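You operate a simulated robot arm through the tools that you are given. There is no shell and no other tool. Be economical: measure what you need, move in short steps, check, and stop when the job is done.

The job below is to be done with a simulated robot arm. You get a single attempt, and the scene is never put back.

## Task
Take the black block marked "N3" from the top of the grey bench and put it on the folded sheet there. Fetch the blue-tab tape strip and set it on the blue folder. Take the drum unit on the top of the red desk and put it away on the top of the packing table. Put the tray marked "good" from the top of the red desk on the top of the blue cube and the tray marked "used" on the beige desk behind the printer. Put the printer module from the top of the blue cube on the top of the grey workbench. Count the labels on the top of the side bench, then put as many of the cream blocks from the top of the side bench on the green mat. Open the workbench drawer. Do these in any order.

It is judged by the outcome, as a careful person would: the job done as asked, and still so three seconds after it is handed in. It fails if anything else is knocked over, pushed out of place, dropped, spilled or broken.

## Robot
A 7-joint arm with a vacuum gripper on a trunk, on a base that drives. Base frame: it is fixed to the floor where the robot stands at the start and does not move with it; the origin is under the middle of the robot, x ahead of it, y to its left, z up; the surface under the hand at the start is at about z = 0.82. Units: m, rad, N and s.
With the tool pointing down near the work surface it reaches from about 0.16 to 0.84 m from the robot's upright axis, wherever it stands. Its first joint turns from -2.897 to 2.897 rad. Places, roughly: beige desk behind the printer (119x20 cm) [-2.52, 4.62, 0.76]; black block [0.75, 0, 0.75]; blue folder [-2.5, 4.5, 0.75]; blue-tab tape strip (20x5x3 cm) [-1.1, 0.8, 0.8]; cream block [-0.75, -1.5, 0.75]; drum unit [-1.75, 2.5, 0.75]; folded sheet (21x11x2 cm) [0.8, -0.4, 0.8]; green mat [0.6, 1.7, 0.8]; label [-1.25, -1.75, 0.75]; long green tray, small green tray, small red tray [-2.25, 2.75, 0.75]; printer module [-1, 3.25, 0.75]; top of the blue cube [-1.3, 3.5, 0.7]; top of the grey workbench (201x18 cm) [0.78, 1.64, 0.82]; top of the packing table [-1.6, 0.8, 0.8]; workbench drawer [0.5, 1.7, 0.7]. Payload 1.88 kg.
Tool frame: the origin (TCP) lies in the middle of the cups' lips, and z points out of the cups. The gripper has 1 cup of 0.032 m across, covering 0.032 by 0.032 m (tool x, y); the bellows give 0.014 m. With the vacuum on, a cup seals on a smooth face that it is pressed against (1 to 4 N); it does not hold porous or soft things. The pull reaches 41 N.
Orientation is that of the tool frame in the base frame, as [roll, pitch, yaw] about the fixed x, y, z axes, in that order (R = Rz(yaw) Ry(pitch) Rx(roll)). With the cups facing straight down, the tool's x points along the base's -x, its y along +y and its z along -z.

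## Interface
- The arm moves only by the tool move_arm. Its argument "steps" is a list of rows, each a list of 3 entries, a list of its own where there are three numbers: the shift along the tool's x, y, z in m, then the turn, a rotation vector about the tool's x, y, z in rad, then the vacuum: 1 switches it on, -1 off. In form: [[[dx, dy, dz], [wx, wy, wz], vac], ...]. A call has 1 to 8 rows; each row shifts and turns the commanded pose from where the row before left it, along the tool's axes as they then stand. Rows are played at 5 a second. More than 0.05 m and 0.15 rad between two rows, or a gripper value outside its range, and nothing of the call is played. Where a pose cannot be reached the arm comes as near as it can. A force on the tool above 40 N (or 10 N above the force at the start of the call, whichever is more), or a blocked arm, ends the call early, and 0.2 s more pass. The pull builds up within a second once a cup has sealed. Time passes only in rows, and 0.2 s behind the last, so rows that do not move give it time. It gives the time, the measured TCP pose, the force on the tool (base axes) and the pull of the vacuum at its end, in the units of the frame above (readings bear some noise), with the torque about the TCP (base axes, N m) and any sound that the robot's microphone picked up, and new pictures: "pictures" is both (left out), scene, wrist or none.
- Cameras (640 x 400 px; columns grow to the right, rows downward): "scene" is now at [-0.0261, 0.2014, 1.5372]; the picture's right is [0.96, -0.27, 0.00], its down [-0.25, -0.90, -0.36] and it looks along [0.10, 0.35, -0.93] (base axes); focal length 214 px, centre (320, 200). "wrist" rides on the gripper at [0.082, 0.014, -0.216] in the tool frame; the picture's right is [-0.17, 0.99, 0.00], its down [-0.91, -0.15, -0.37] and it looks along [-0.37, -0.06, 0.93] (tool axes); focal length 243 px, centre (320, 200). There is no depth. A picture from a camera that has moved, and an enlarged one, comes with that camera's place and axes in the base frame and with its lens. The place of the scene camera against the robot may be out by one fixed shift of up to 0.025 m in any direction.
- slide_trunk(by): slides the trunk up (or, below 0, down) by that many m; the arm and the scene camera ride with it, the base frame stays. It gives what a move gives, with no picture.
- steer(legs): drives the robot by 1 to 6 legs, each [ahead, left, turn to the left] in m, m and rad, along the robot's own axes; the way and the turn of a leg run together, so that a leg with both is an arc; at most 1.5 m and 3.142 rad a leg. The arm and the cameras ride along, it lands a little off, and it stops where it bumps. It gives what a move gives, and a new picture of the scene camera.
- aim_head(pan, tilt): turns the head with the scene camera to pan (to the left, within 2.705 rad either way) and tilt (down, from -0.506 to 1.204), counted from straight ahead of the robot. It gives what a move gives, and a new picture of the scene camera.
- close_up(camera, box): a new picture of the part [left, top, right, bottom] of that camera's present view, enlarged. No time passes.
- close_job(): hands the job in; it is judged then, once.

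Go step by step. Nothing tells you exact positions but the pictures and the camera data: compare them with the known pose of the tool, close in by small moves and look again before you grip or let go. The budget is 493 turns and 360 pictures, counting those below and the enlarged ones. Unless the task says otherwise, let go and move clear before handing in.

The tools are called after "Emit:" as name(argument=value, ...) on one line, values as JSON. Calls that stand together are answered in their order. move_arm: Moves the arm, as the interface text tells. Its arguments: {"type":"object","properties":{"steps":{"type":"array"},"pictures":{"type":"string","enum":["both","scene","wrist","none"]}},"required":["steps"]} The other tools are called the same way: slide_trunk (by) slides the trunk up or down; steer (legs) drives the base; aim_head (pan, tilt) turns the head that bears the scene camera; close_up (camera, box) takes an enlarged picture of a part of a camera's view; close_job () hands the job in.

At the start:

```text
t: 0.0
position: [0.5194, 0.0866, 1.0299]
tool_rot: [3.14, 0.0, 3.142]
wrist_force: [0.1, 0.5, -0.4]
ft_torque: [-0.01, 0.01, 0.03]
pull: 0.1
trunk travel left (down, up): [-0.525, 0.065]
robot x, y, heading: [0.0006, 0.0005, -0.002]
head pan, tilt: [1.295, 1.201]
```

scene: 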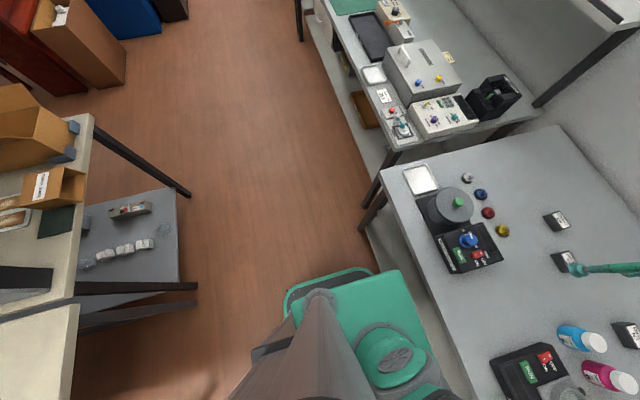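
wrist: 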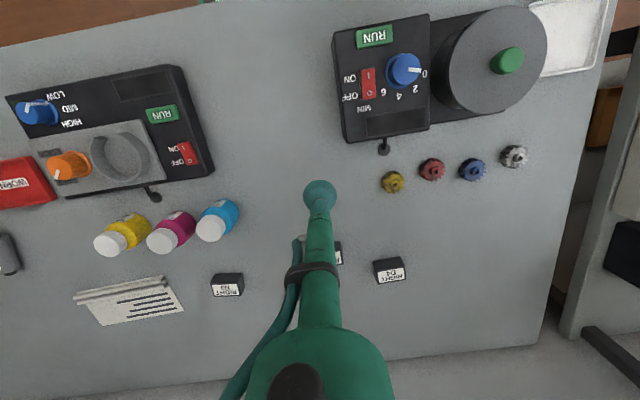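

I see the grey bench with three black blocks and a folded sheet near the lower left of the wrist view. I'll enlarge the labels to find N3.

Emit:
close_up(camera="wrist", box=[60, 220, 420, 340])

Emit:
aim_head(pan=-0.3, tilt=0.9)

```text
1.78 times, centred on (240, 280) of wrist
camera zoom: at [0.4371, 0.1008, 1.2448], right [0.17, 0.99, 0.0], down [0.91, -0.15, 0.37], along [0.37, -0.06, -0.93], focal length 431 px, centre (462, 58)
```

zoom: 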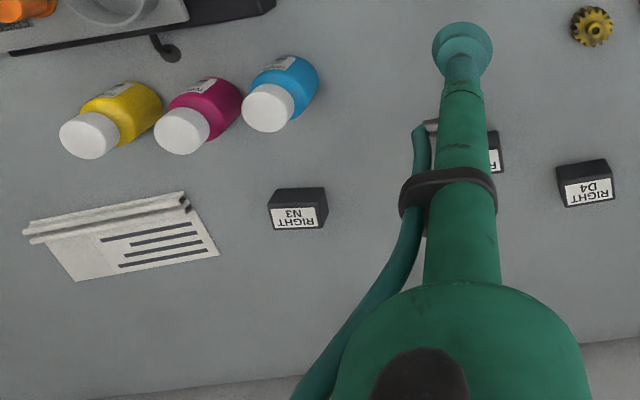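

```text
t: 1.7
position: [0.5195, 0.0863, 1.03]
tool_rot: [-3.141, 0.001, 3.14]
wrist_force: [0.2, -0.3, -0.1]
ft_torque: [-0.01, -0.02, -0.02]
pull: 0.1
trunk travel left (down, up): [-0.525, 0.065]
robot x, y, heading: [-0.0066, -0.0006, -0.002]
head pan, tilt: [-0.3, 0.901]
camera scene: at [0.0308, 0.1253, 1.557], right [-0.3, -0.96, 0.0], down [-0.75, 0.23, -0.62], along [0.59, -0.18, -0.78], focal length 214 px, centre (320, 200)
```

scene: 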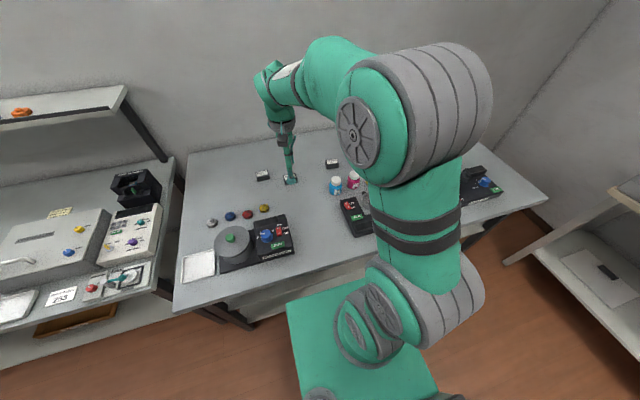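

N3 lies near (0.76, -0.15) and the sheet near (0.78, -0.38), at the edge of reach. I drive a little to the right first so both are within reach.

Emit:
steer(legs=[[0, -0.25, 0]])

Emit:
move_arm(steps=[[[-0.04, 0, 0], [0, 0, 0], -1], [[-0.04, 0, 0], [0, 0, 0], -1], [[-0.02, 0, 0], [0, 0, 0], -1]], pictures="wrist")

```text
t: 3.5
position: [0.5196, -0.1635, 1.0296]
tool_rot: [3.141, 0.0, -3.142]
wrist_force: [-0.1, -0.1, -0.2]
ft_torque: [0.0, -0.06, 0.0]
pull: 0.1
trunk travel left (down, up): [-0.525, 0.065]
robot x, y, heading: [-0.0008, -0.2516, 0.001]
head pan, tilt: [-0.3, 0.901]
camera scene: at [0.0307, -0.1257, 1.557], right [-0.29, -0.96, 0.0], down [-0.75, 0.23, -0.62], along [0.59, -0.18, -0.78], focal length 214 px, centre (320, 200)
```

scene: 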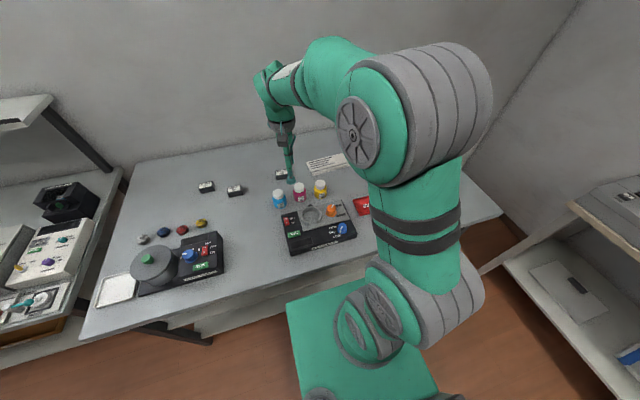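

```text
t: 4.3
position: [0.6186, -0.1634, 1.0298]
tool_rot: [-3.141, 0.001, 3.14]
wrist_force: [0.9, 0.3, 0.1]
ft_torque: [-0.01, 0.0, 0.04]
pull: 0.1
trunk travel left (down, up): [-0.525, 0.065]
robot x, y, heading: [-0.0034, -0.253, 0.007]
head pan, tilt: [-0.3, 0.901]
camera wrist: at [0.5371, -0.1497, 1.2448], right [0.17, 0.99, 0.0], down [0.91, -0.15, 0.37], along [0.37, -0.06, -0.93], focal length 243 px, centre (320, 200)
```

wrist: 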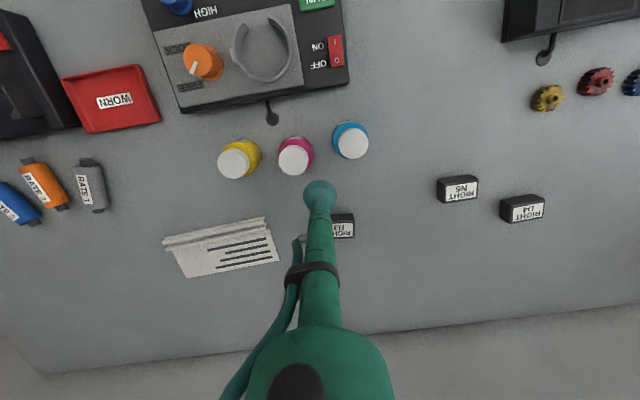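

N3 at about (0.760, -0.155), three similar blocks, N5 and D4 being the others. I go above it and lower.

Emit:
move_arm(steps=[[[-0.047, 0.003, 0], [0, 0, 0], -1], [[-0.047, 0.003, 0], [0, 0, 0], -1], [[-0.047, 0.002, 0], [0, 0, 0], -1], [[0, 0, 0.05], [0, 0, 0], -1], [[0, 0, 0.05], [0, 0, 0], -1], [[0, 0, 0.03], [0, 0, 0], -1]], pictures="wrist")

```text
t: 5.7
position: [0.7607, -0.1562, 0.9002]
tool_rot: [3.141, 0.0, -3.138]
wrist_force: [-0.1, -0.8, 0.5]
ft_torque: [-0.02, 0.01, -0.05]
pull: 0.2
trunk travel left (down, up): [-0.525, 0.065]
robot x, y, heading: [0.0005, -0.2495, -0.002]
head pan, tilt: [-0.3, 0.901]
camera wrist: at [0.6789, -0.1409, 1.1154], right [0.16, 0.99, 0.0], down [0.91, -0.15, 0.37], along [0.37, -0.06, -0.93], focal length 243 px, centre (320, 200)
```

wrist: 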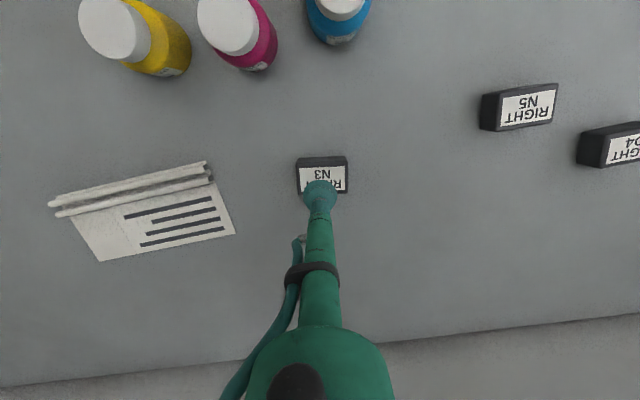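

Aligned within millimetres; I shift +5 mm in y and lower with vacuum on.

Emit:
move_arm(steps=[[[0.002, 0.005, 0.03], [0, 0, 0], 1], [[0, 0, 0.012], [0, 0, 0], 1], [[0, 0, 0.008], [0, 0, 0], 1], [[0, 0, 0], [0, 0, 0], 1], [[0, 0, 0], [0, 0, 0], 1]], pictures="wrist")

```text
t: 6.9
position: [0.7589, -0.1497, 0.8498]
tool_rot: [-3.142, 0.0, 3.141]
wrist_force: [0.3, 0.2, 0.2]
ft_torque: [-0.01, 0.0, -0.01]
pull: 40.5
trunk travel left (down, up): [-0.525, 0.065]
robot x, y, heading: [-0.0031, -0.2499, -0.001]
head pan, tilt: [-0.3, 0.901]
camera wrist: at [0.6759, -0.1361, 1.0645], right [0.16, 0.99, 0.0], down [0.91, -0.15, 0.37], along [0.37, -0.06, -0.93], focal length 243 px, centre (320, 200)
```

wrist: 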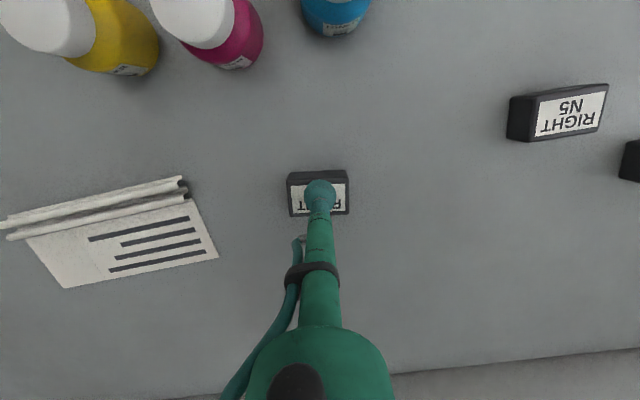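

Sealed. I lift and carry it to (0.792, -0.385) over the sheet's flat part.

Emit:
move_arm(steps=[[[0, 0, -0.04], [0, 0, 0], 1], [[0, 0, -0.03], [0, 0, 0], 1], [[-0.006, -0.047, 0], [0, 0, 0], 1], [[-0.007, -0.047, 0], [0, 0, 0], 1], [[-0.007, -0.047, 0], [0, 0, 0], 1], [[-0.007, -0.047, 0], [0, 0, 0], 1], [[-0.007, -0.047, 0], [0, 0, 0], 1], [[0, 0, 0.02], [0, 0, 0], 1]], pictures="both")

```text
t: 8.7
position: [0.7937, -0.3854, 0.9007]
tool_rot: [3.141, 0.0, -3.139]
wrist_force: [-0.2, -0.1, -0.5]
ft_torque: [0.03, 0.0, 0.01]
pull: 40.7
trunk travel left (down, up): [-0.525, 0.065]
robot x, y, heading: [0.0022, -0.2504, -0.002]
head pan, tilt: [-0.3, 0.901]
camera scene: at [0.0307, -0.1261, 1.5571], right [-0.29, -0.96, 0.0], down [-0.75, 0.23, -0.62], along [0.59, -0.18, -0.78], focal length 214 px, centre (320, 200)
camera wrist: at [0.7108, -0.3716, 1.115], right [0.16, 0.99, 0.0], down [0.91, -0.15, 0.37], along [0.37, -0.06, -0.93], focal length 243 px, centre (320, 200)
```

scene: 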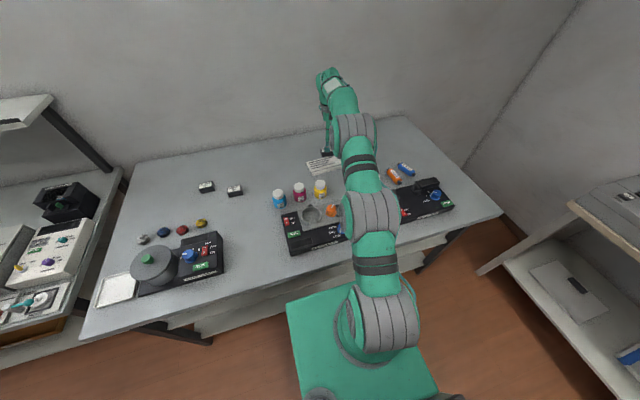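
wrist: 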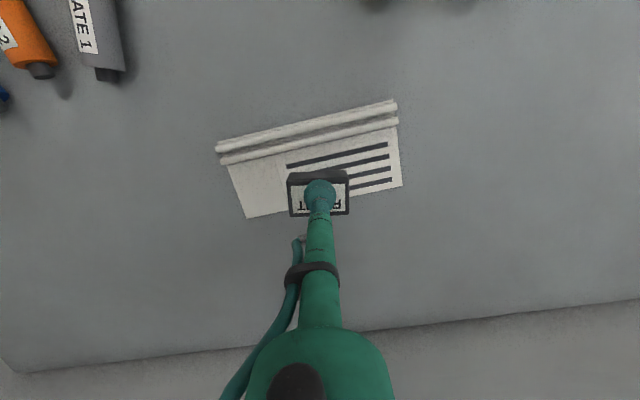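

The block lies over the centre of the flat part. I lower it gently.

Emit:
move_arm(steps=[[[0, 0, 0.02], [0, 0, 0], 1], [[0, 0, 0.012], [0, 0, 0], 1], [[0, 0, 0.01], [0, 0, 0], 1], [[0, 0, 0.006], [0, 0, 0], 1]], pictures="wrist")

```text
t: 9.7
position: [0.7915, -0.3854, 0.8523]
tool_rot: [3.14, 0.0, 3.141]
wrist_force: [-0.7, 0.6, 2.1]
ft_torque: [0.01, 0.05, 0.01]
pull: 40.7
trunk travel left (down, up): [-0.525, 0.065]
robot x, y, heading: [-0.0005, -0.2524, 0.006]
head pan, tilt: [-0.3, 0.901]
camera wrist: at [0.71, -0.3712, 1.0674], right [0.17, 0.99, 0.0], down [0.91, -0.15, 0.38], along [0.37, -0.06, -0.93], focal length 243 px, centre (320, 200)
```

wrist: 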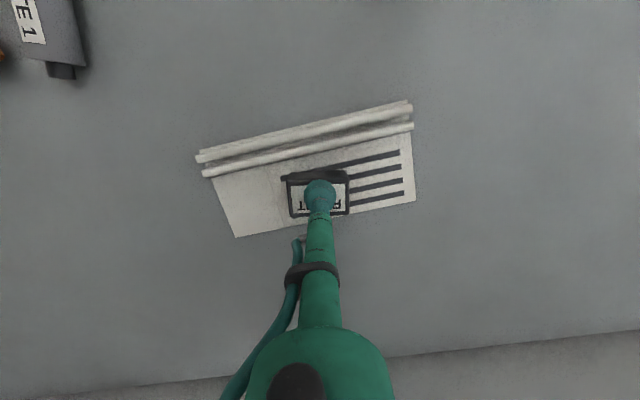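

Contact at 2 N, block entirely on the sheet. I release and rise.

Emit:
move_arm(steps=[[[0, 0, 0.001], [0, 0, 0], -1], [[0, 0, 0], [0, 0, 0], -1], [[0, 0, 0], [0, 0, 0], -1], [[0, 0, -0.03], [0, 0, 0], -1], [[0, 0, -0.05], [0, 0, 0], -1], [[0, 0, -0.05], [0, 0, 0], -1], [[0.05, 0, -0.05], [0, 0, 0], -1]], pictures="wrist")

```text
refused: row 7 steps farther than a row can; nothing moved
```

Emit:
move_arm(steps=[[[0, 0, 0.001], [0, 0, 0], -1], [[0, 0, 0], [0, 0, 0], -1], [[0, 0, 0], [0, 0, 0], -1], [[0, 0, -0.03], [0, 0, 0], -1], [[0, 0, -0.05], [0, 0, 0], -1], [[0, 0, -0.05], [0, 0, 0], -1], [[0, 0, -0.05], [0, 0, 0], -1], [[0.05, 0, 0], [0, 0, 0], -1]], pictures="wrist")

Emit:
aim_head(pan=1.2, tilt=0.5)

Emit:
aim_head(pan=2.3, tilt=0.6)

Emit:
aim_head(pan=-2.3, tilt=0.6)

```text
t: 11.7
position: [0.7378, -0.3827, 0.9974]
tool_rot: [3.13, -0.047, 3.142]
wrist_force: [1.1, 0.7, -1.5]
ft_torque: [0.05, 0.2, -0.01]
pull: 0.0
out of reach, approached as far as the arm can: row 7
trunk travel left (down, up): [-0.525, 0.065]
robot x, y, heading: [0.0016, -0.2495, 0.002]
head pan, tilt: [-0.3, 0.901]
stopped in row 8: the arm was blocked; the commanded pose is now the measured one
camera wrist: at [0.667, -0.3715, 1.2147], right [0.17, 0.99, 0.0], down [0.93, -0.16, 0.33], along [0.32, -0.05, -0.94], focal length 243 px, centre (320, 200)
```

wrist: 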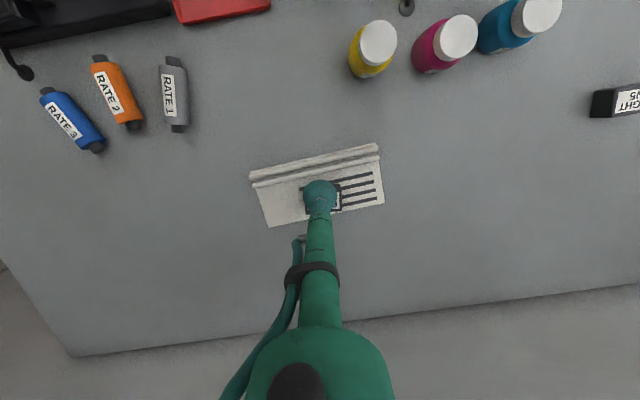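

```text
t: 13.3
position: [0.739, -0.3827, 1.0024]
tool_rot: [3.132, -0.036, -3.141]
wrist_force: [-0.3, 0.5, -0.4]
ft_torque: [0.02, -0.01, 0.0]
pull: 0.0
trunk travel left (down, up): [-0.525, 0.065]
robot x, y, heading: [-0.0005, -0.2516, 0.007]
head pan, tilt: [1.201, 0.499]
camera scene: at [-0.0084, -0.0187, 1.5909], right [0.93, -0.36, 0.0], down [-0.17, -0.45, -0.88], along [0.32, 0.82, -0.48], focal length 214 px, centre (320, 200)
```

scene: 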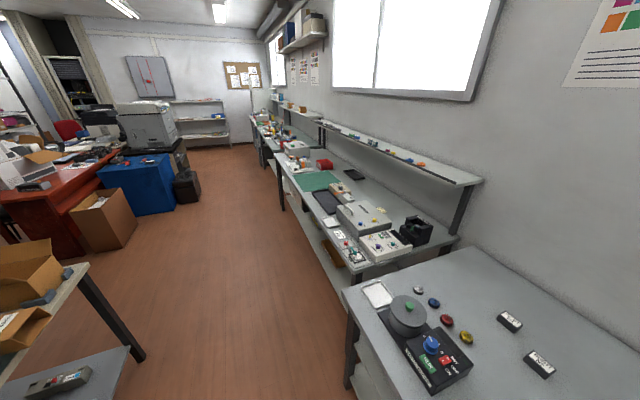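

```text
t: 14.6
position: [0.7378, -0.3841, 1.0018]
tool_rot: [3.132, -0.035, -3.14]
wrist_force: [0.1, -1.3, 0.9]
ft_torque: [0.02, 0.02, 0.01]
pull: 0.0
trunk travel left (down, up): [-0.525, 0.065]
robot x, y, heading: [0.0024, -0.2521, 0.007]
head pan, tilt: [2.3, 0.6]
camera scene: at [-0.1002, -0.0378, 1.5818], right [0.74, 0.67, 0.0], down [0.38, -0.42, -0.83], along [-0.55, 0.61, -0.56], focal length 214 px, centre (320, 200)
```

scene: 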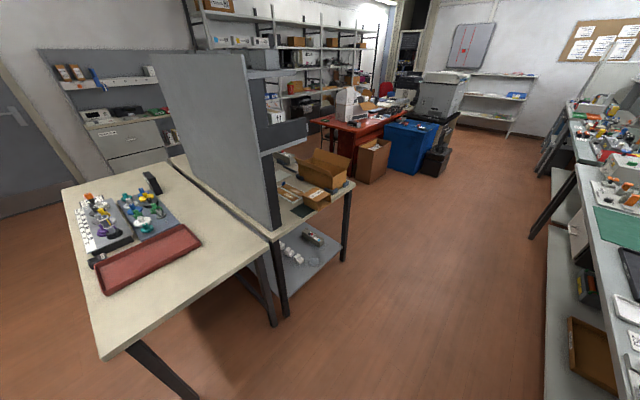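

```text
t: 18.3
position: [0.7395, -0.3838, 1.0018]
tool_rot: [3.133, -0.036, -3.141]
wrist_force: [0.3, -1.3, -0.3]
ft_torque: [0.02, -0.03, 0.04]
pull: 0.1
trunk travel left (down, up): [-0.525, 0.065]
robot x, y, heading: [0.0013, -0.2498, 0.004]
head pan, tilt: [-2.3, 0.6]
camera scene: at [-0.1, -0.1696, 1.5818], right [-0.75, 0.67, 0.0], down [0.38, 0.42, -0.83], along [-0.55, -0.62, -0.56], focal length 214 px, centre (320, 200)
```

scene: 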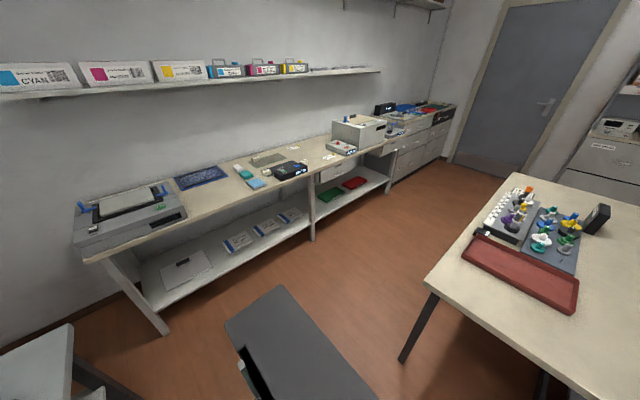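

The N3 block is placed. I look closer at the side bench to see cream blocks and labels.

Emit:
close_up(camera="scene", box=[140, 90, 460, 290])

Emit:
move_arm(steps=[[[0.05, 0, 0], [0, 0, 0], -1], [[0.05, 0, 0], [0, 0, 0], -1], [[0.05, 0, 0], [0, 0, 0], -1], [[0.04, 0.03, 0], [0, 0, 0], -1], [[0.0, 0.05, 0], [0, 0, 0], -1], [[0, 0.05, 0], [0, 0, 0], -1]], pictures="none")

```text
2.00 times, centred on (300, 190) of scene
camera zoom: at [-0.1, -0.1696, 1.5818], right [-0.75, 0.67, 0.0], down [0.38, 0.42, -0.83], along [-0.55, -0.62, -0.56], focal length 429 px, centre (360, 220)
```

zoom: 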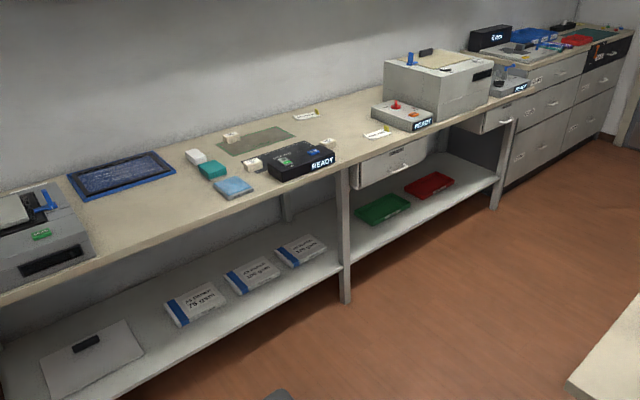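

```text
t: 19.7
position: [0.547, -0.253, 1.0119]
tool_rot: [3.133, -0.037, -3.141]
wrist_force: [0.6, 0.0, 0.2]
ft_torque: [0.0, 0.01, 0.01]
pull: 0.0
trunk travel left (down, up): [-0.525, 0.065]
robot x, y, heading: [0.0022, -0.2464, 0.005]
head pan, tilt: [-2.3, 0.6]
```

Two labels are visible so far, with cream blocks near (-0.83,-1.66), (-1.18,-1.60), (-0.91,-1.99). I drive over there to look closely.

Emit:
steer(legs=[[-0.1, -0.45, 0], [0, 0, -1.571], [0, -0.9, 0]])

Emit:
aim_head(pan=0.0, tilt=0.6)

```text
t: 30.6
position: [-0.9926, -1.246, 1.0121]
tool_rot: [3.131, -0.036, 1.568]
wrist_force: [-0.6, 0.4, -0.5]
ft_torque: [0.02, 0.02, 0.01]
pull: 0.1
trunk travel left (down, up): [-0.525, 0.065]
robot x, y, heading: [-0.9888, -0.6976, -1.57]
head pan, tilt: [-2.3, 0.6]
camera scene: at [-0.8708, -0.5955, 1.5818], right [0.67, 0.74, 0.0], down [0.42, -0.38, -0.83], along [-0.61, 0.55, -0.56], focal length 214 px, centre (320, 200)
```

scene: 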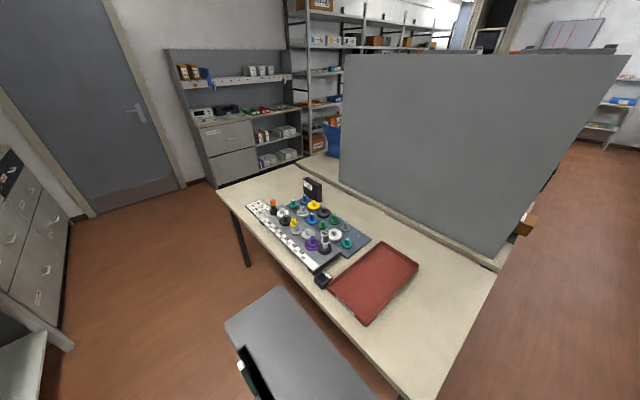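

```text
t: 32.7
position: [-0.9919, -1.2475, 1.0118]
tool_rot: [3.132, -0.036, 1.569]
wrist_force: [0.6, 1.1, -0.1]
ft_torque: [-0.01, -0.02, -0.01]
pull: 0.1
trunk travel left (down, up): [-0.525, 0.065]
robot x, y, heading: [-0.9868, -0.6958, -1.571]
head pan, tilt: [0.0, 0.6]
camera scene: at [-0.805, -0.7429, 1.5818], right [-1.0, 0.0, 0.0], down [0.0, 0.56, -0.83], along [0.0, -0.83, -0.56], focal length 214 px, centre (320, 200)
```

scene: 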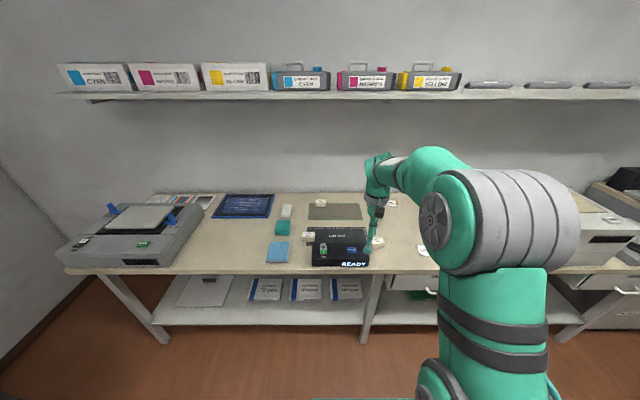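

Emit:
close_up(camera="scene", box=[220, 160, 460, 310])

Emit:
close_up(camera="wrist", box=[0, 0, 640, 400])

```text
2.67 times, centred on (340, 235) of scene
camera zoom: at [-0.805, -0.7429, 1.5818], right [-1.0, 0.0, 0.0], down [0.0, 0.56, -0.83], along [0.0, -0.83, -0.56], focal length 572 px, centre (267, 107)
```

zoom: 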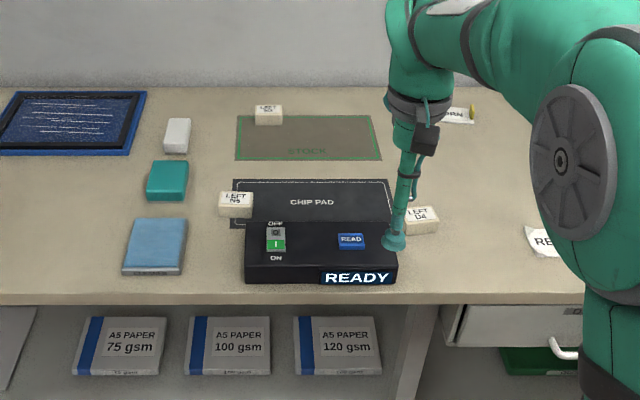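

```text
1.00 times, centred on (320, 200) of wrist (not enlarged: the box is as wide or as high as the picture)
camera zoom: at [-0.9787, -1.1716, 1.2291], right [0.99, -0.17, 0.0], down [-0.16, -0.93, 0.34], along [-0.06, -0.33, -0.94], focal length 243 px, centre (320, 200)
```

zoom: 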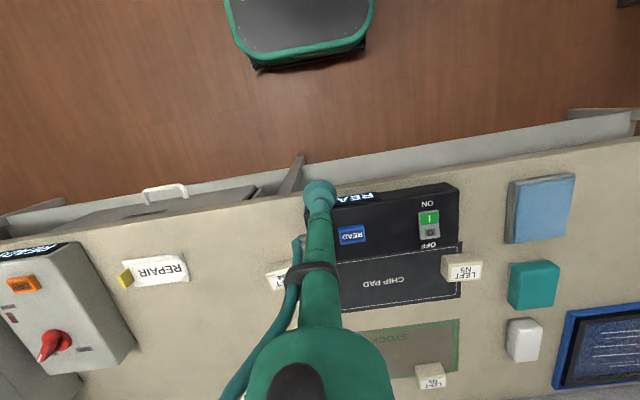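

Two labels so far ("WORN", "REPAIR"); the arm hides part of the bench. I drive right to see the rest.

Emit:
steer(legs=[[0, -0.6, 0]])

Emit:
close_up(camera="scene", box=[80, 150, 400, 350])

Emit:
close_up(camera="wrist", box=[0, 0, 640, 400])

```text
t: 36.1
position: [-1.5912, -1.2462, 1.0116]
tool_rot: [3.132, -0.037, 1.573]
wrist_force: [0.5, -0.3, 0.1]
ft_torque: [-0.02, -0.01, -0.01]
pull: 0.0
trunk travel left (down, up): [-0.525, 0.065]
robot x, y, heading: [-1.591, -0.7002, -1.571]
head pan, tilt: [0.0, 0.6]
camera scene: at [-1.4064, -0.7426, 1.5818], right [-1.0, 0.0, 0.0], down [0.0, 0.56, -0.83], along [0.0, -0.83, -0.56], focal length 214 px, centre (320, 200)
```

scene: 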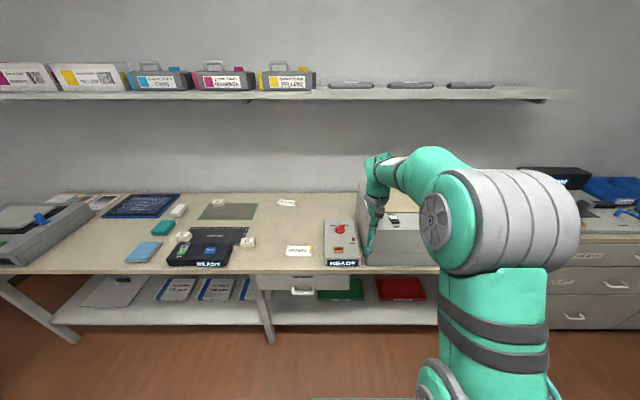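

```text
2.00 times, centred on (240, 250) of scene
camera zoom: at [-1.4064, -0.7426, 1.5818], right [-1.0, 0.0, 0.0], down [0.0, 0.56, -0.83], along [0.0, -0.83, -0.56], focal length 429 px, centre (480, 100)
```

zoom: 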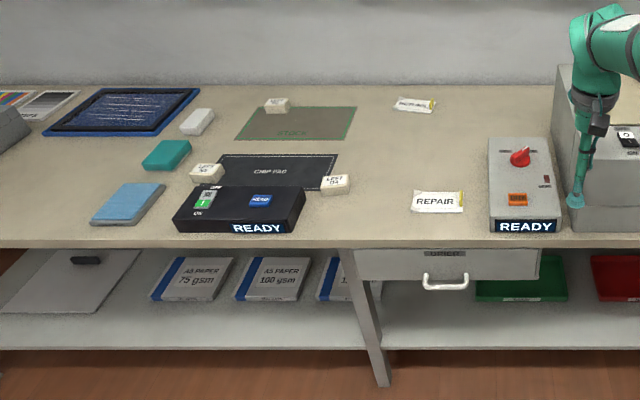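

```text
1.00 times, centred on (320, 200) of wrist (not enlarged: the box is as wide or as high as the picture)
camera zoom: at [-1.5796, -1.1715, 1.2291], right [0.99, -0.17, 0.0], down [-0.16, -0.93, 0.34], along [-0.05, -0.33, -0.94], focal length 243 px, centre (320, 200)
```

zoom: 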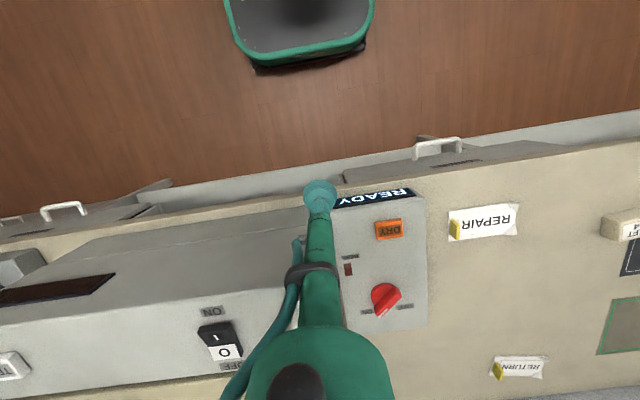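

There are two labels (REPAIR, RETURN), so two cream blocks go to the green mat. I drive back to face the blocks, closer in.

Emit:
steer(legs=[[0, 0.58, 0], [0.25, 0, 0]])

Emit:
close_up(camera="wrist", box=[0, 0, 640, 400])

```text
t: 40.8
position: [-1.0138, -1.4954, 1.0116]
tool_rot: [3.133, -0.037, 1.573]
wrist_force: [-0.3, 0.6, 0.8]
ft_torque: [-0.03, -0.02, -0.01]
pull: 0.0
trunk travel left (down, up): [-0.525, 0.065]
robot x, y, heading: [-1.012, -0.9485, -1.569]
head pan, tilt: [0.0, 0.6]
camera scene: at [-0.8283, -0.9923, 1.5818], right [-1.0, 0.0, 0.0], down [0.0, 0.56, -0.83], along [0.0, -0.83, -0.56], focal length 214 px, centre (320, 200)
```

scene: 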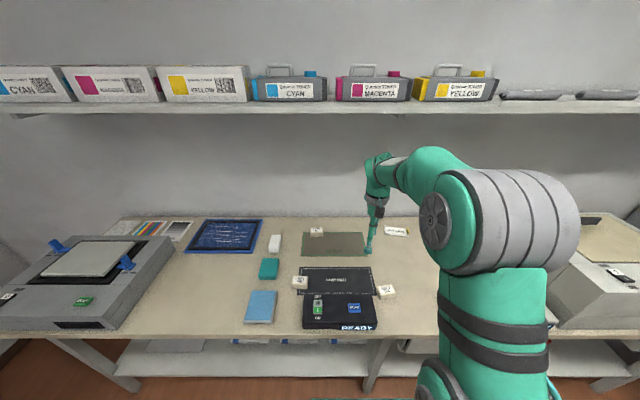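

```text
1.00 times, centred on (320, 200) of wrist (not enlarged: the box is as wide or as high as the picture)
camera zoom: at [-1.0008, -1.4215, 1.2289], right [0.99, -0.16, 0.0], down [-0.16, -0.93, 0.34], along [-0.05, -0.33, -0.94], focal length 243 px, centre (320, 200)
```

zoom: 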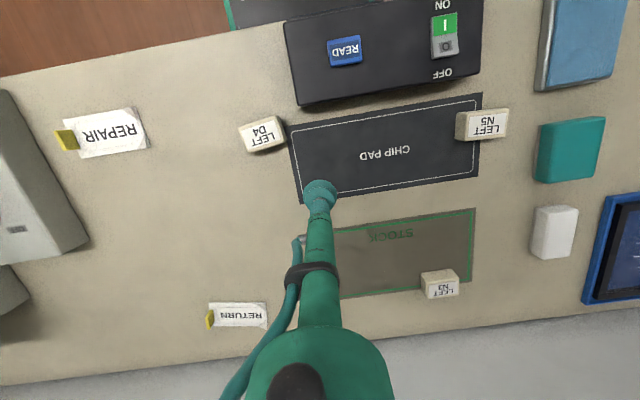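

A clear view: D4 block near (-1.10,-1.435). I level the tool and move above D4.

Emit:
move_arm(steps=[[[0, 0, 0], [0.009, -0.037, 0], -1], [[0.03, -0.04, 0], [0, 0, 0], -1], [[0.03, -0.04, 0], [0, 0, 0], -1], [[0, 0, 0.04], [0, 0, 0], -1], [[0, 0, 0.04], [0, 0, 0], -1]], pictures="wrist")

```text
t: 42.0
position: [-1.0946, -1.4359, 0.9308]
tool_rot: [-3.14, 0.0, 1.572]
wrist_force: [-0.8, -0.8, -0.5]
ft_torque: [0.01, -0.02, 0.0]
pull: 0.2
trunk travel left (down, up): [-0.525, 0.065]
robot x, y, heading: [-1.0086, -0.9466, -1.57]
head pan, tilt: [0.0, 0.6]
camera wrist: at [-1.0799, -1.3543, 1.1453], right [0.99, -0.16, 0.0], down [-0.15, -0.91, 0.38], along [-0.06, -0.37, -0.93], focal length 243 px, centre (320, 200)
```

wrist: 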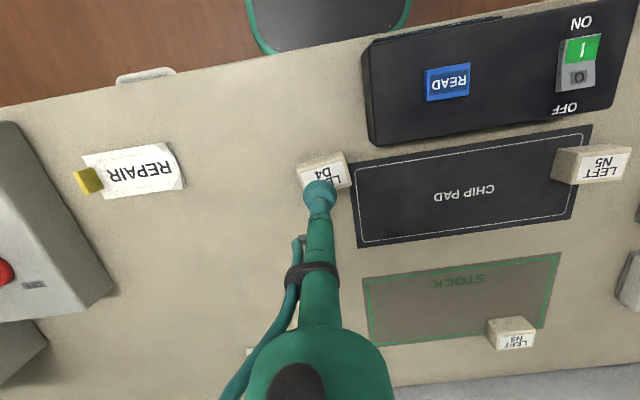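

D4's top seems to be at z≈0.87, (-1.087,-1.439). I lower gently with vacuum on.

Emit:
move_arm(steps=[[[-0.003, 0.007, 0.025], [0, 0, 0], 1], [[0, 0, 0.015], [0, 0, 0], 1], [[0, 0, 0.005], [0, 0, 0], 1], [[0, 0, 0.005], [0, 0, 0], 1]], pictures="wrist")

```text
t: 43.0
position: [-1.0858, -1.4388, 0.8814]
tool_rot: [-3.14, 0.0, 1.57]
wrist_force: [0.1, -0.9, 0.0]
ft_torque: [0.05, 0.0, -0.01]
pull: 0.1
trunk travel left (down, up): [-0.525, 0.065]
robot x, y, heading: [-1.0109, -0.9465, -1.569]
head pan, tilt: [0.0, 0.6]
camera wrist: at [-1.0721, -1.3562, 1.0958], right [0.99, -0.16, 0.0], down [-0.15, -0.91, 0.37], along [-0.06, -0.37, -0.93], focal length 243 px, centre (320, 200)
```

wrist: 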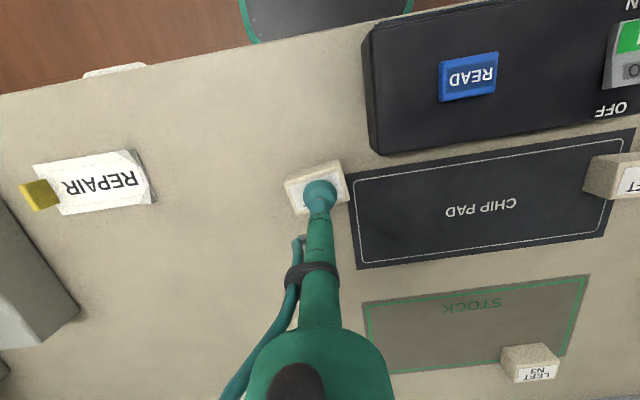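

Emit:
move_arm(steps=[[[0, 0, 0.006], [0, 0, 0], 1], [[0, 0, 0.006], [0, 0, 0], 1], [[0, 0, 0.006], [0, 0, 0], 1], [[0, 0, 0.005], [0, 0, 0], 1]], pictures="none")

```text
t: 44.0
position: [-1.0868, -1.4391, 0.8607]
tool_rot: [-3.141, 0.007, 1.573]
wrist_force: [0.0, 3.1, 31.6]
ft_torque: [0.05, -0.03, -0.04]
pull: 41.1
trunk travel left (down, up): [-0.525, 0.065]
robot x, y, heading: [-1.0132, -0.9525, -1.567]
head pan, tilt: [0.0, 0.6]
```

Sealed (top at about z=0.87). I lift the block and check it.

Emit:
move_arm(steps=[[[0, 0, -0.01], [0, 0, 0], 1], [[0, 0, -0.04], [0, 0, 0], 1], [[0, 0, -0.05], [0, 0, 0], 1], [[0, 0, -0.05], [0, 0, 0], 1]], pictures="wrist")

```text
t: 45.0
position: [-1.0855, -1.4383, 1.0074]
tool_rot: [3.141, -0.002, 1.571]
wrist_force: [0.3, 0.1, 0.3]
ft_torque: [-0.01, -0.02, 0.01]
pull: 40.8
trunk travel left (down, up): [-0.525, 0.065]
robot x, y, heading: [-1.0097, -0.9471, -1.571]
head pan, tilt: [0.0, 0.6]
camera wrist: at [-1.0715, -1.3564, 1.223], right [0.99, -0.17, 0.0], down [-0.15, -0.91, 0.37], along [-0.06, -0.37, -0.93], focal length 243 px, centre (320, 200)
```

wrist: 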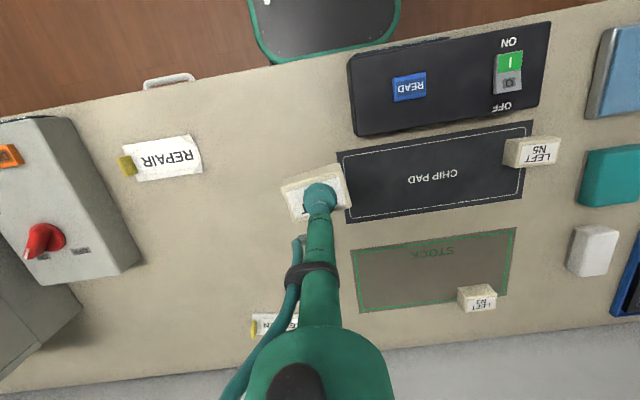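

Block D4 is held well. I retract the arm, raise the trunk and drive to the workbench near the green mat.

Emit:
move_arm(steps=[[[0.05, 0, 0], [0, 0, 0], 1], [[0.05, 0.02, 0], [0, 0, 0], 1], [[0.04, 0.03, 0], [0, 0, 0], 1]], pictures="none")

Emit:
slide_trunk(by=0.06)

Emit:
steer(legs=[[-0.25, 0, 0], [0, 0.86, 0], [0, 0, 1.571], [0, 1.2, 0], [0, 1.0, 0]])

Emit:
aim_head(pan=0.3, tilt=0.8)

```text
refused: row 2 steps farther than a row can; nothing moved
```

```text
t: 46.0
position: [-1.0853, -1.4389, 1.0683]
tool_rot: [-3.139, 0.0, 1.571]
wrist_force: [-0.3, 0.4, -0.7]
ft_torque: [0.04, 0.01, -0.04]
pull: 40.7
trunk travel left (down, up): [-0.585, 0.005]
robot x, y, heading: [-1.0083, -0.9498, -1.567]
head pan, tilt: [0.0, 0.6]
```

```text
t: 66.3
position: [0.3363, 1.4399, 1.0689]
tool_rot: [-3.139, 0.0, 3.141]
wrist_force: [0.5, 0.8, -0.3]
ft_torque: [0.02, 0.0, -0.01]
pull: 40.8
trunk travel left (down, up): [-0.585, 0.005]
robot x, y, heading: [-0.1528, 1.5172, -0.002]
head pan, tilt: [0.0, 0.6]
camera scene: at [-0.1085, 1.6627, 1.6418], right [0.0, -1.0, 0.0], down [-0.56, 0.0, -0.83], along [0.83, 0.0, -0.56], focal length 214 px, centre (320, 200)
```

scene: 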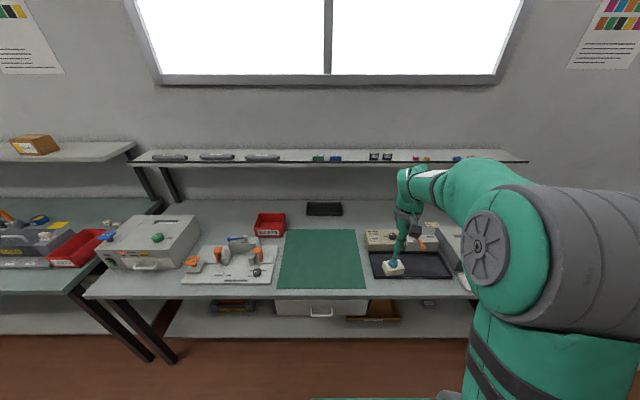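

```text
t: 67.1
position: [0.3361, 1.4402, 1.068]
tool_rot: [-3.139, -0.001, 3.141]
wrist_force: [-0.6, -0.3, -0.8]
ft_torque: [0.01, -0.01, 0.03]
pull: 40.9
trunk travel left (down, up): [-0.585, 0.005]
robot x, y, heading: [-0.1542, 1.5155, -0.004]
head pan, tilt: [0.3, 0.799]
camera scene: at [-0.1198, 1.6865, 1.625], right [0.3, -0.96, 0.0], down [-0.68, -0.21, -0.7], along [0.67, 0.21, -0.72], focal length 214 px, centre (320, 200)
```

scene: 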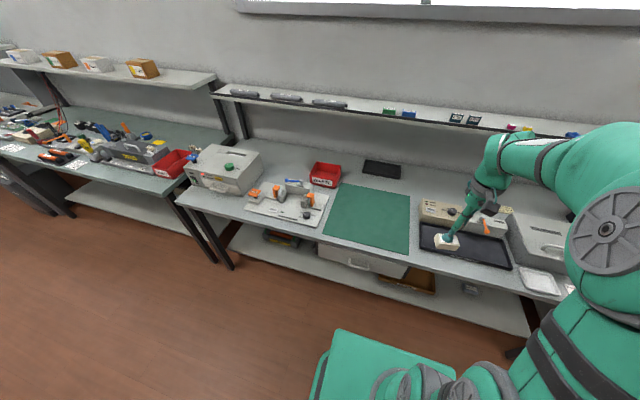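

The workbench with the green mat (x 0.44–0.81, y 1.46–1.85) is in front. I carry the block to (0.54, 1.58).

Emit:
move_arm(steps=[[[-0.04, 0.028, 0], [0, 0, 0], 1], [[-0.04, 0.028, 0], [0, 0, 0], 1], [[-0.04, 0.028, 0], [0, 0, 0], 1], [[-0.04, 0.028, 0], [0, 0, 0], 1], [[-0.04, 0.028, 0], [0, 0, 0], 1], [[0, 0, 0.05], [0, 0, 0], 1], [[0, 0, 0.05], [0, 0, 0], 1], [[0, 0, 0.05], [0, 0, 0], 1]], pictures="wrist")

```text
t: 68.9
position: [0.5365, 1.5799, 0.9167]
tool_rot: [-3.14, 0.001, 3.139]
wrist_force: [-0.1, 0.5, -0.1]
ft_torque: [0.04, 0.03, 0.0]
pull: 41.2
trunk travel left (down, up): [-0.585, 0.005]
robot x, y, heading: [-0.1573, 1.5135, -0.003]
head pan, tilt: [0.3, 0.799]
camera wrist: at [0.4544, 1.5943, 1.1317], right [0.17, 0.99, 0.0], down [0.91, -0.15, 0.38], along [0.37, -0.06, -0.93], focal length 243 px, centre (320, 200)
```

wrist: 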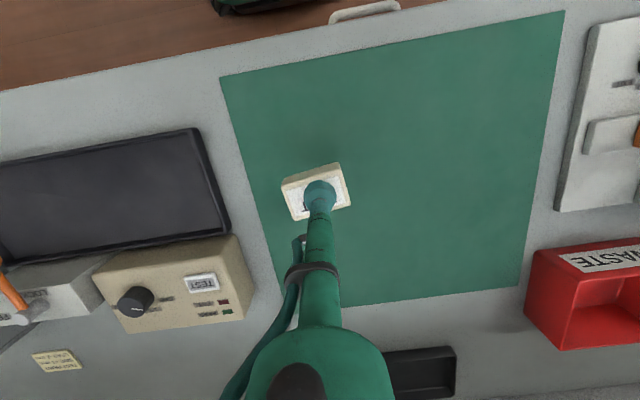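

Emit:
move_arm(steps=[[[0, 0.01, 0.03], [0, 0, 0], 1], [[0, 0, 0.015], [0, 0, 0], 1], [[0, 0, 0.008], [0, 0, 0], 1], [[0, 0, 0.005], [0, 0, 0], 1]], pictures="none")

```text
t: 69.9
position: [0.5354, 1.5898, 0.8609]
tool_rot: [-3.14, 0.001, 3.14]
wrist_force: [0.2, -0.3, -0.4]
ft_torque: [0.0, 0.0, 0.03]
pull: 40.6
trunk travel left (down, up): [-0.585, 0.005]
robot x, y, heading: [-0.1564, 1.5144, -0.003]
head pan, tilt: [0.3, 0.799]
```

Emit:
move_arm(steps=[[[0, 0, 0.005], [0, 0, 0], 1], [[0, 0, 0.004], [0, 0, 0], 1], [[0, 0, 0.003], [0, 0, 0], 1]], pictures="none")

```text
t: 70.7
position: [0.5354, 1.5887, 0.8508]
tool_rot: [3.141, 0.003, 3.139]
wrist_force: [-5.6, -0.3, 14.1]
ft_torque: [-0.03, -0.01, -0.05]
pull: 40.7
trunk travel left (down, up): [-0.585, 0.005]
robot x, y, heading: [-0.1576, 1.5152, 0.002]
head pan, tilt: [0.3, 0.799]
```

Contact. I release, rise and go back for the second block.

Emit:
move_arm(steps=[[[0, 0, 0], [0, 0, 0], -1], [[0, 0, 0], [0, 0, 0], -1], [[0, 0, 0], [0, 0, 0], -1], [[0, 0, -0.02], [0, 0, 0], -1], [[0, 0, -0.05], [0, 0, 0], -1], [[0, 0, -0.05], [0, 0, 0], -1], [[0, 0, -0.05], [0, 0, 0], -1]], pictures="wrist")

```text
t: 72.3
position: [0.5355, 1.5871, 1.0186]
tool_rot: [-3.141, -0.002, -3.141]
wrist_force: [-0.3, 0.2, 0.4]
ft_torque: [0.01, 0.0, 0.04]
pull: 0.2
trunk travel left (down, up): [-0.585, 0.005]
robot x, y, heading: [-0.1535, 1.5132, -0.002]
head pan, tilt: [0.3, 0.799]
camera wrist: at [0.4552, 1.6031, 1.2331], right [0.17, 0.99, 0.0], down [0.91, -0.15, 0.37], along [0.37, -0.06, -0.93], focal length 243 px, centre (320, 200)
```

wrist: 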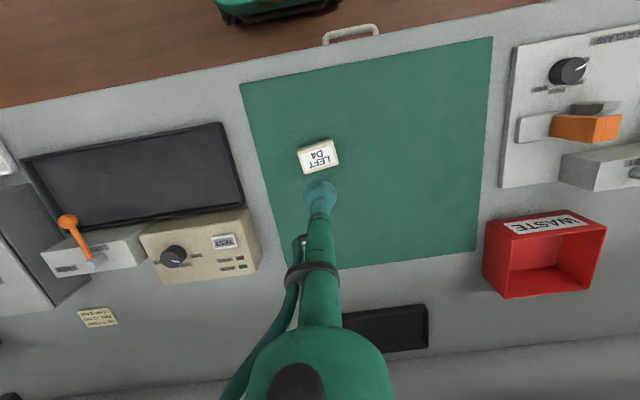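

D4 is on the mat. I retract and drive back to the side bench for N5 near (-0.77,-1.47).

Emit:
move_arm(steps=[[[0.05, 0, 0], [0, 0, 0], -1], [[0.05, 0, 0], [0, 0, 0], -1], [[0.05, 0, 0], [0, 0, 0], -1], [[0.05, 0, 0], [0, 0, 0], -1]], pictures="none")

Emit:
steer(legs=[[0, -1.2, 0], [0, -1.0, 0], [0, 0, -1.571], [0, -0.66, 0], [0.25, 0, 0]])

Emit:
close_up(camera="wrist", box=[0, 0, 640, 400])

```text
t: 73.3
position: [0.3364, 1.5897, 1.0176]
tool_rot: [-3.141, 0.0, -3.139]
wrist_force: [-0.3, -1.1, 1.1]
ft_torque: [0.0, -0.01, 0.01]
pull: 0.1
trunk travel left (down, up): [-0.585, 0.005]
robot x, y, heading: [-0.1538, 1.5145, 0.002]
head pan, tilt: [0.3, 0.799]
```

```text
t: 92.7
position: [-0.7619, -1.4299, 1.0177]
tool_rot: [-3.14, -0.001, 1.57]
wrist_force: [-0.4, -0.6, 0.0]
ft_torque: [0.01, 0.0, 0.01]
pull: 0.0
trunk travel left (down, up): [-0.585, 0.005]
robot x, y, heading: [-0.8374, -0.9347, -1.57]
head pan, tilt: [0.3, 0.799]
camera scene: at [-0.63, -0.9704, 1.6249], right [-0.96, -0.29, 0.0], down [-0.21, 0.69, -0.7], along [0.21, -0.67, -0.72], focal length 214 px, centre (320, 200)
```

scene: 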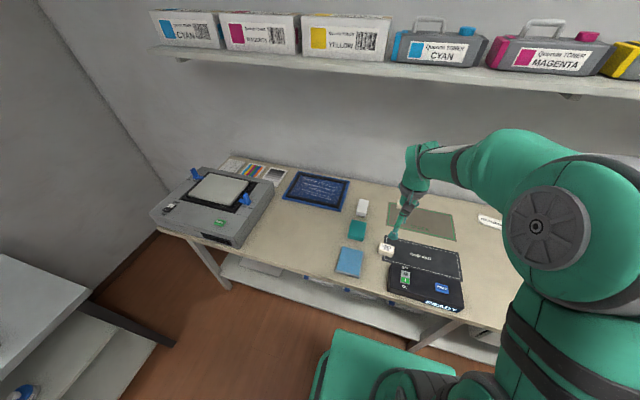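

```text
1.00 times, centred on (320, 200) of wrist (not enlarged: the box is as wide or as high as the picture)
camera zoom: at [-0.7478, -1.3473, 1.2319], right [0.99, -0.17, 0.0], down [-0.15, -0.91, 0.37], along [-0.06, -0.37, -0.93], focal length 243 px, centre (320, 200)
```

zoom: 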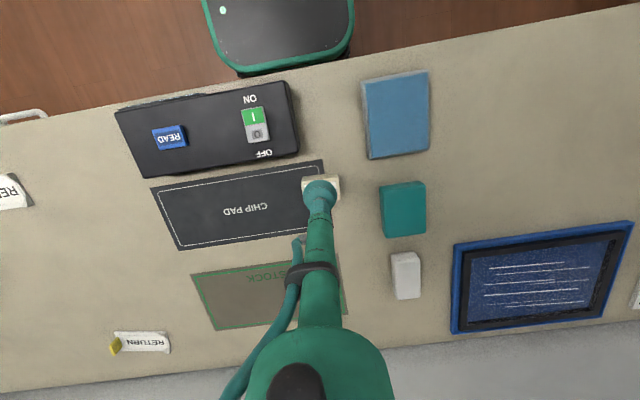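

N5 is near (-0.769,-1.473). I move above it and lower part way.

Emit:
move_arm(steps=[[[-0.043, -0.008, 0], [0, 0, 0], -1], [[0, 0, 0.05], [0, 0, 0], -1], [[0, 0, 0.05], [0, 0, 0], -1], [[0, 0, 0.02], [0, 0, 0], -1]], pictures="wrist")

```text
t: 93.7
position: [-0.7699, -1.4732, 0.8983]
tool_rot: [-3.14, -0.002, 1.569]
wrist_force: [-1.1, 0.2, -0.1]
ft_torque: [0.0, 0.02, 0.02]
pull: 0.1
trunk travel left (down, up): [-0.585, 0.005]
robot x, y, heading: [-0.8365, -0.9398, -1.569]
head pan, tilt: [0.3, 0.799]
camera wrist: at [-0.7564, -1.3901, 1.1113], right [0.99, -0.17, 0.0], down [-0.16, -0.91, 0.38], along [-0.06, -0.37, -0.93], focal length 243 px, centre (320, 200)
```

wrist: 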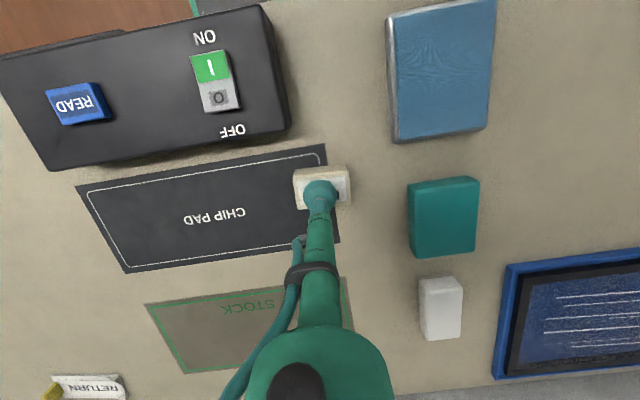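

Centred. I lower to z≈0.868 with vacuum on.

Emit:
move_arm(steps=[[[0, 0.002, 0.018], [0, 0, 0], 1], [[0, 0, 0.006], [0, 0, 0], 1], [[0, 0, 0.005], [0, 0, 0], 1], [[0, 0, 0.003], [0, 0, 0], 1], [[0, 0, 0], [0, 0, 0], 1]], pictures="none")

```text
t: 94.9
position: [-0.7683, -1.4722, 0.8679]
tool_rot: [3.141, 0.006, 1.57]
wrist_force: [0.3, 3.0, 26.0]
ft_torque: [-0.08, 0.01, -0.02]
pull: 40.8
trunk travel left (down, up): [-0.585, 0.005]
robot x, y, heading: [-0.8419, -0.9331, -1.569]
head pan, tilt: [0.3, 0.799]
```

Emit:
move_arm(steps=[[[0, 0, -0.01], [0, 0, 0], 1], [[0, 0, -0.05], [0, 0, 0], 1], [[0, 0, -0.05], [0, 0, 0], 1], [[0, 0, -0.05], [0, 0, 0], 1], [[0.05, 0, 0], [0, 0, 0], 1]], pictures="wrist")

Emit:
steer(legs=[[-0.25, 0, 0], [0, 0.69, 0], [0, 0, 1.571], [0, 1.2, 0], [0, 1.15, 0]])

```text
t: 96.1
position: [-0.7669, -1.4218, 1.0265]
tool_rot: [-3.141, 0.0, 1.568]
wrist_force: [-0.4, 0.1, -0.6]
ft_torque: [0.01, -0.04, -0.01]
pull: 40.8
trunk travel left (down, up): [-0.585, 0.005]
robot x, y, heading: [-0.8384, -0.9361, -1.571]
head pan, tilt: [0.3, 0.799]
camera wrist: at [-0.7536, -1.3394, 1.2408], right [0.99, -0.17, 0.0], down [-0.15, -0.91, 0.37], along [-0.06, -0.37, -0.93], focal length 243 px, centre (320, 200)
```

wrist: 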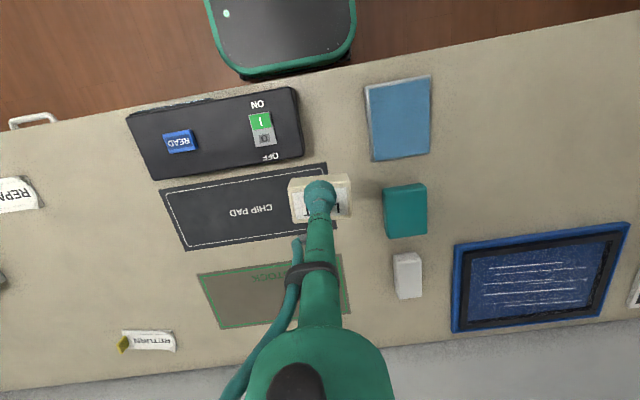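

```text
t: 116.2
position: [0.3645, 1.7035, 1.0257]
tool_rot: [-3.14, 0.0, 3.128]
wrist_force: [0.5, 0.0, -0.1]
ft_torque: [0.0, 0.0, 0.01]
pull: 0.1
trunk travel left (down, up): [-0.585, 0.005]
robot x, y, heading: [-0.1256, 1.6361, -0.012]
head pan, tilt: [0.3, 0.799]
camera scene: at [-0.0846, 1.811, 1.6249], right [0.28, -0.96, 0.0], down [-0.69, -0.2, -0.7], along [0.67, 0.2, -0.72], focal length 214 px, centre (320, 200)
```

scene: 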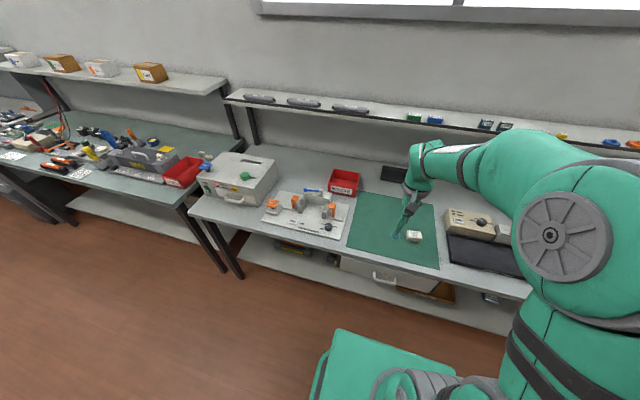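

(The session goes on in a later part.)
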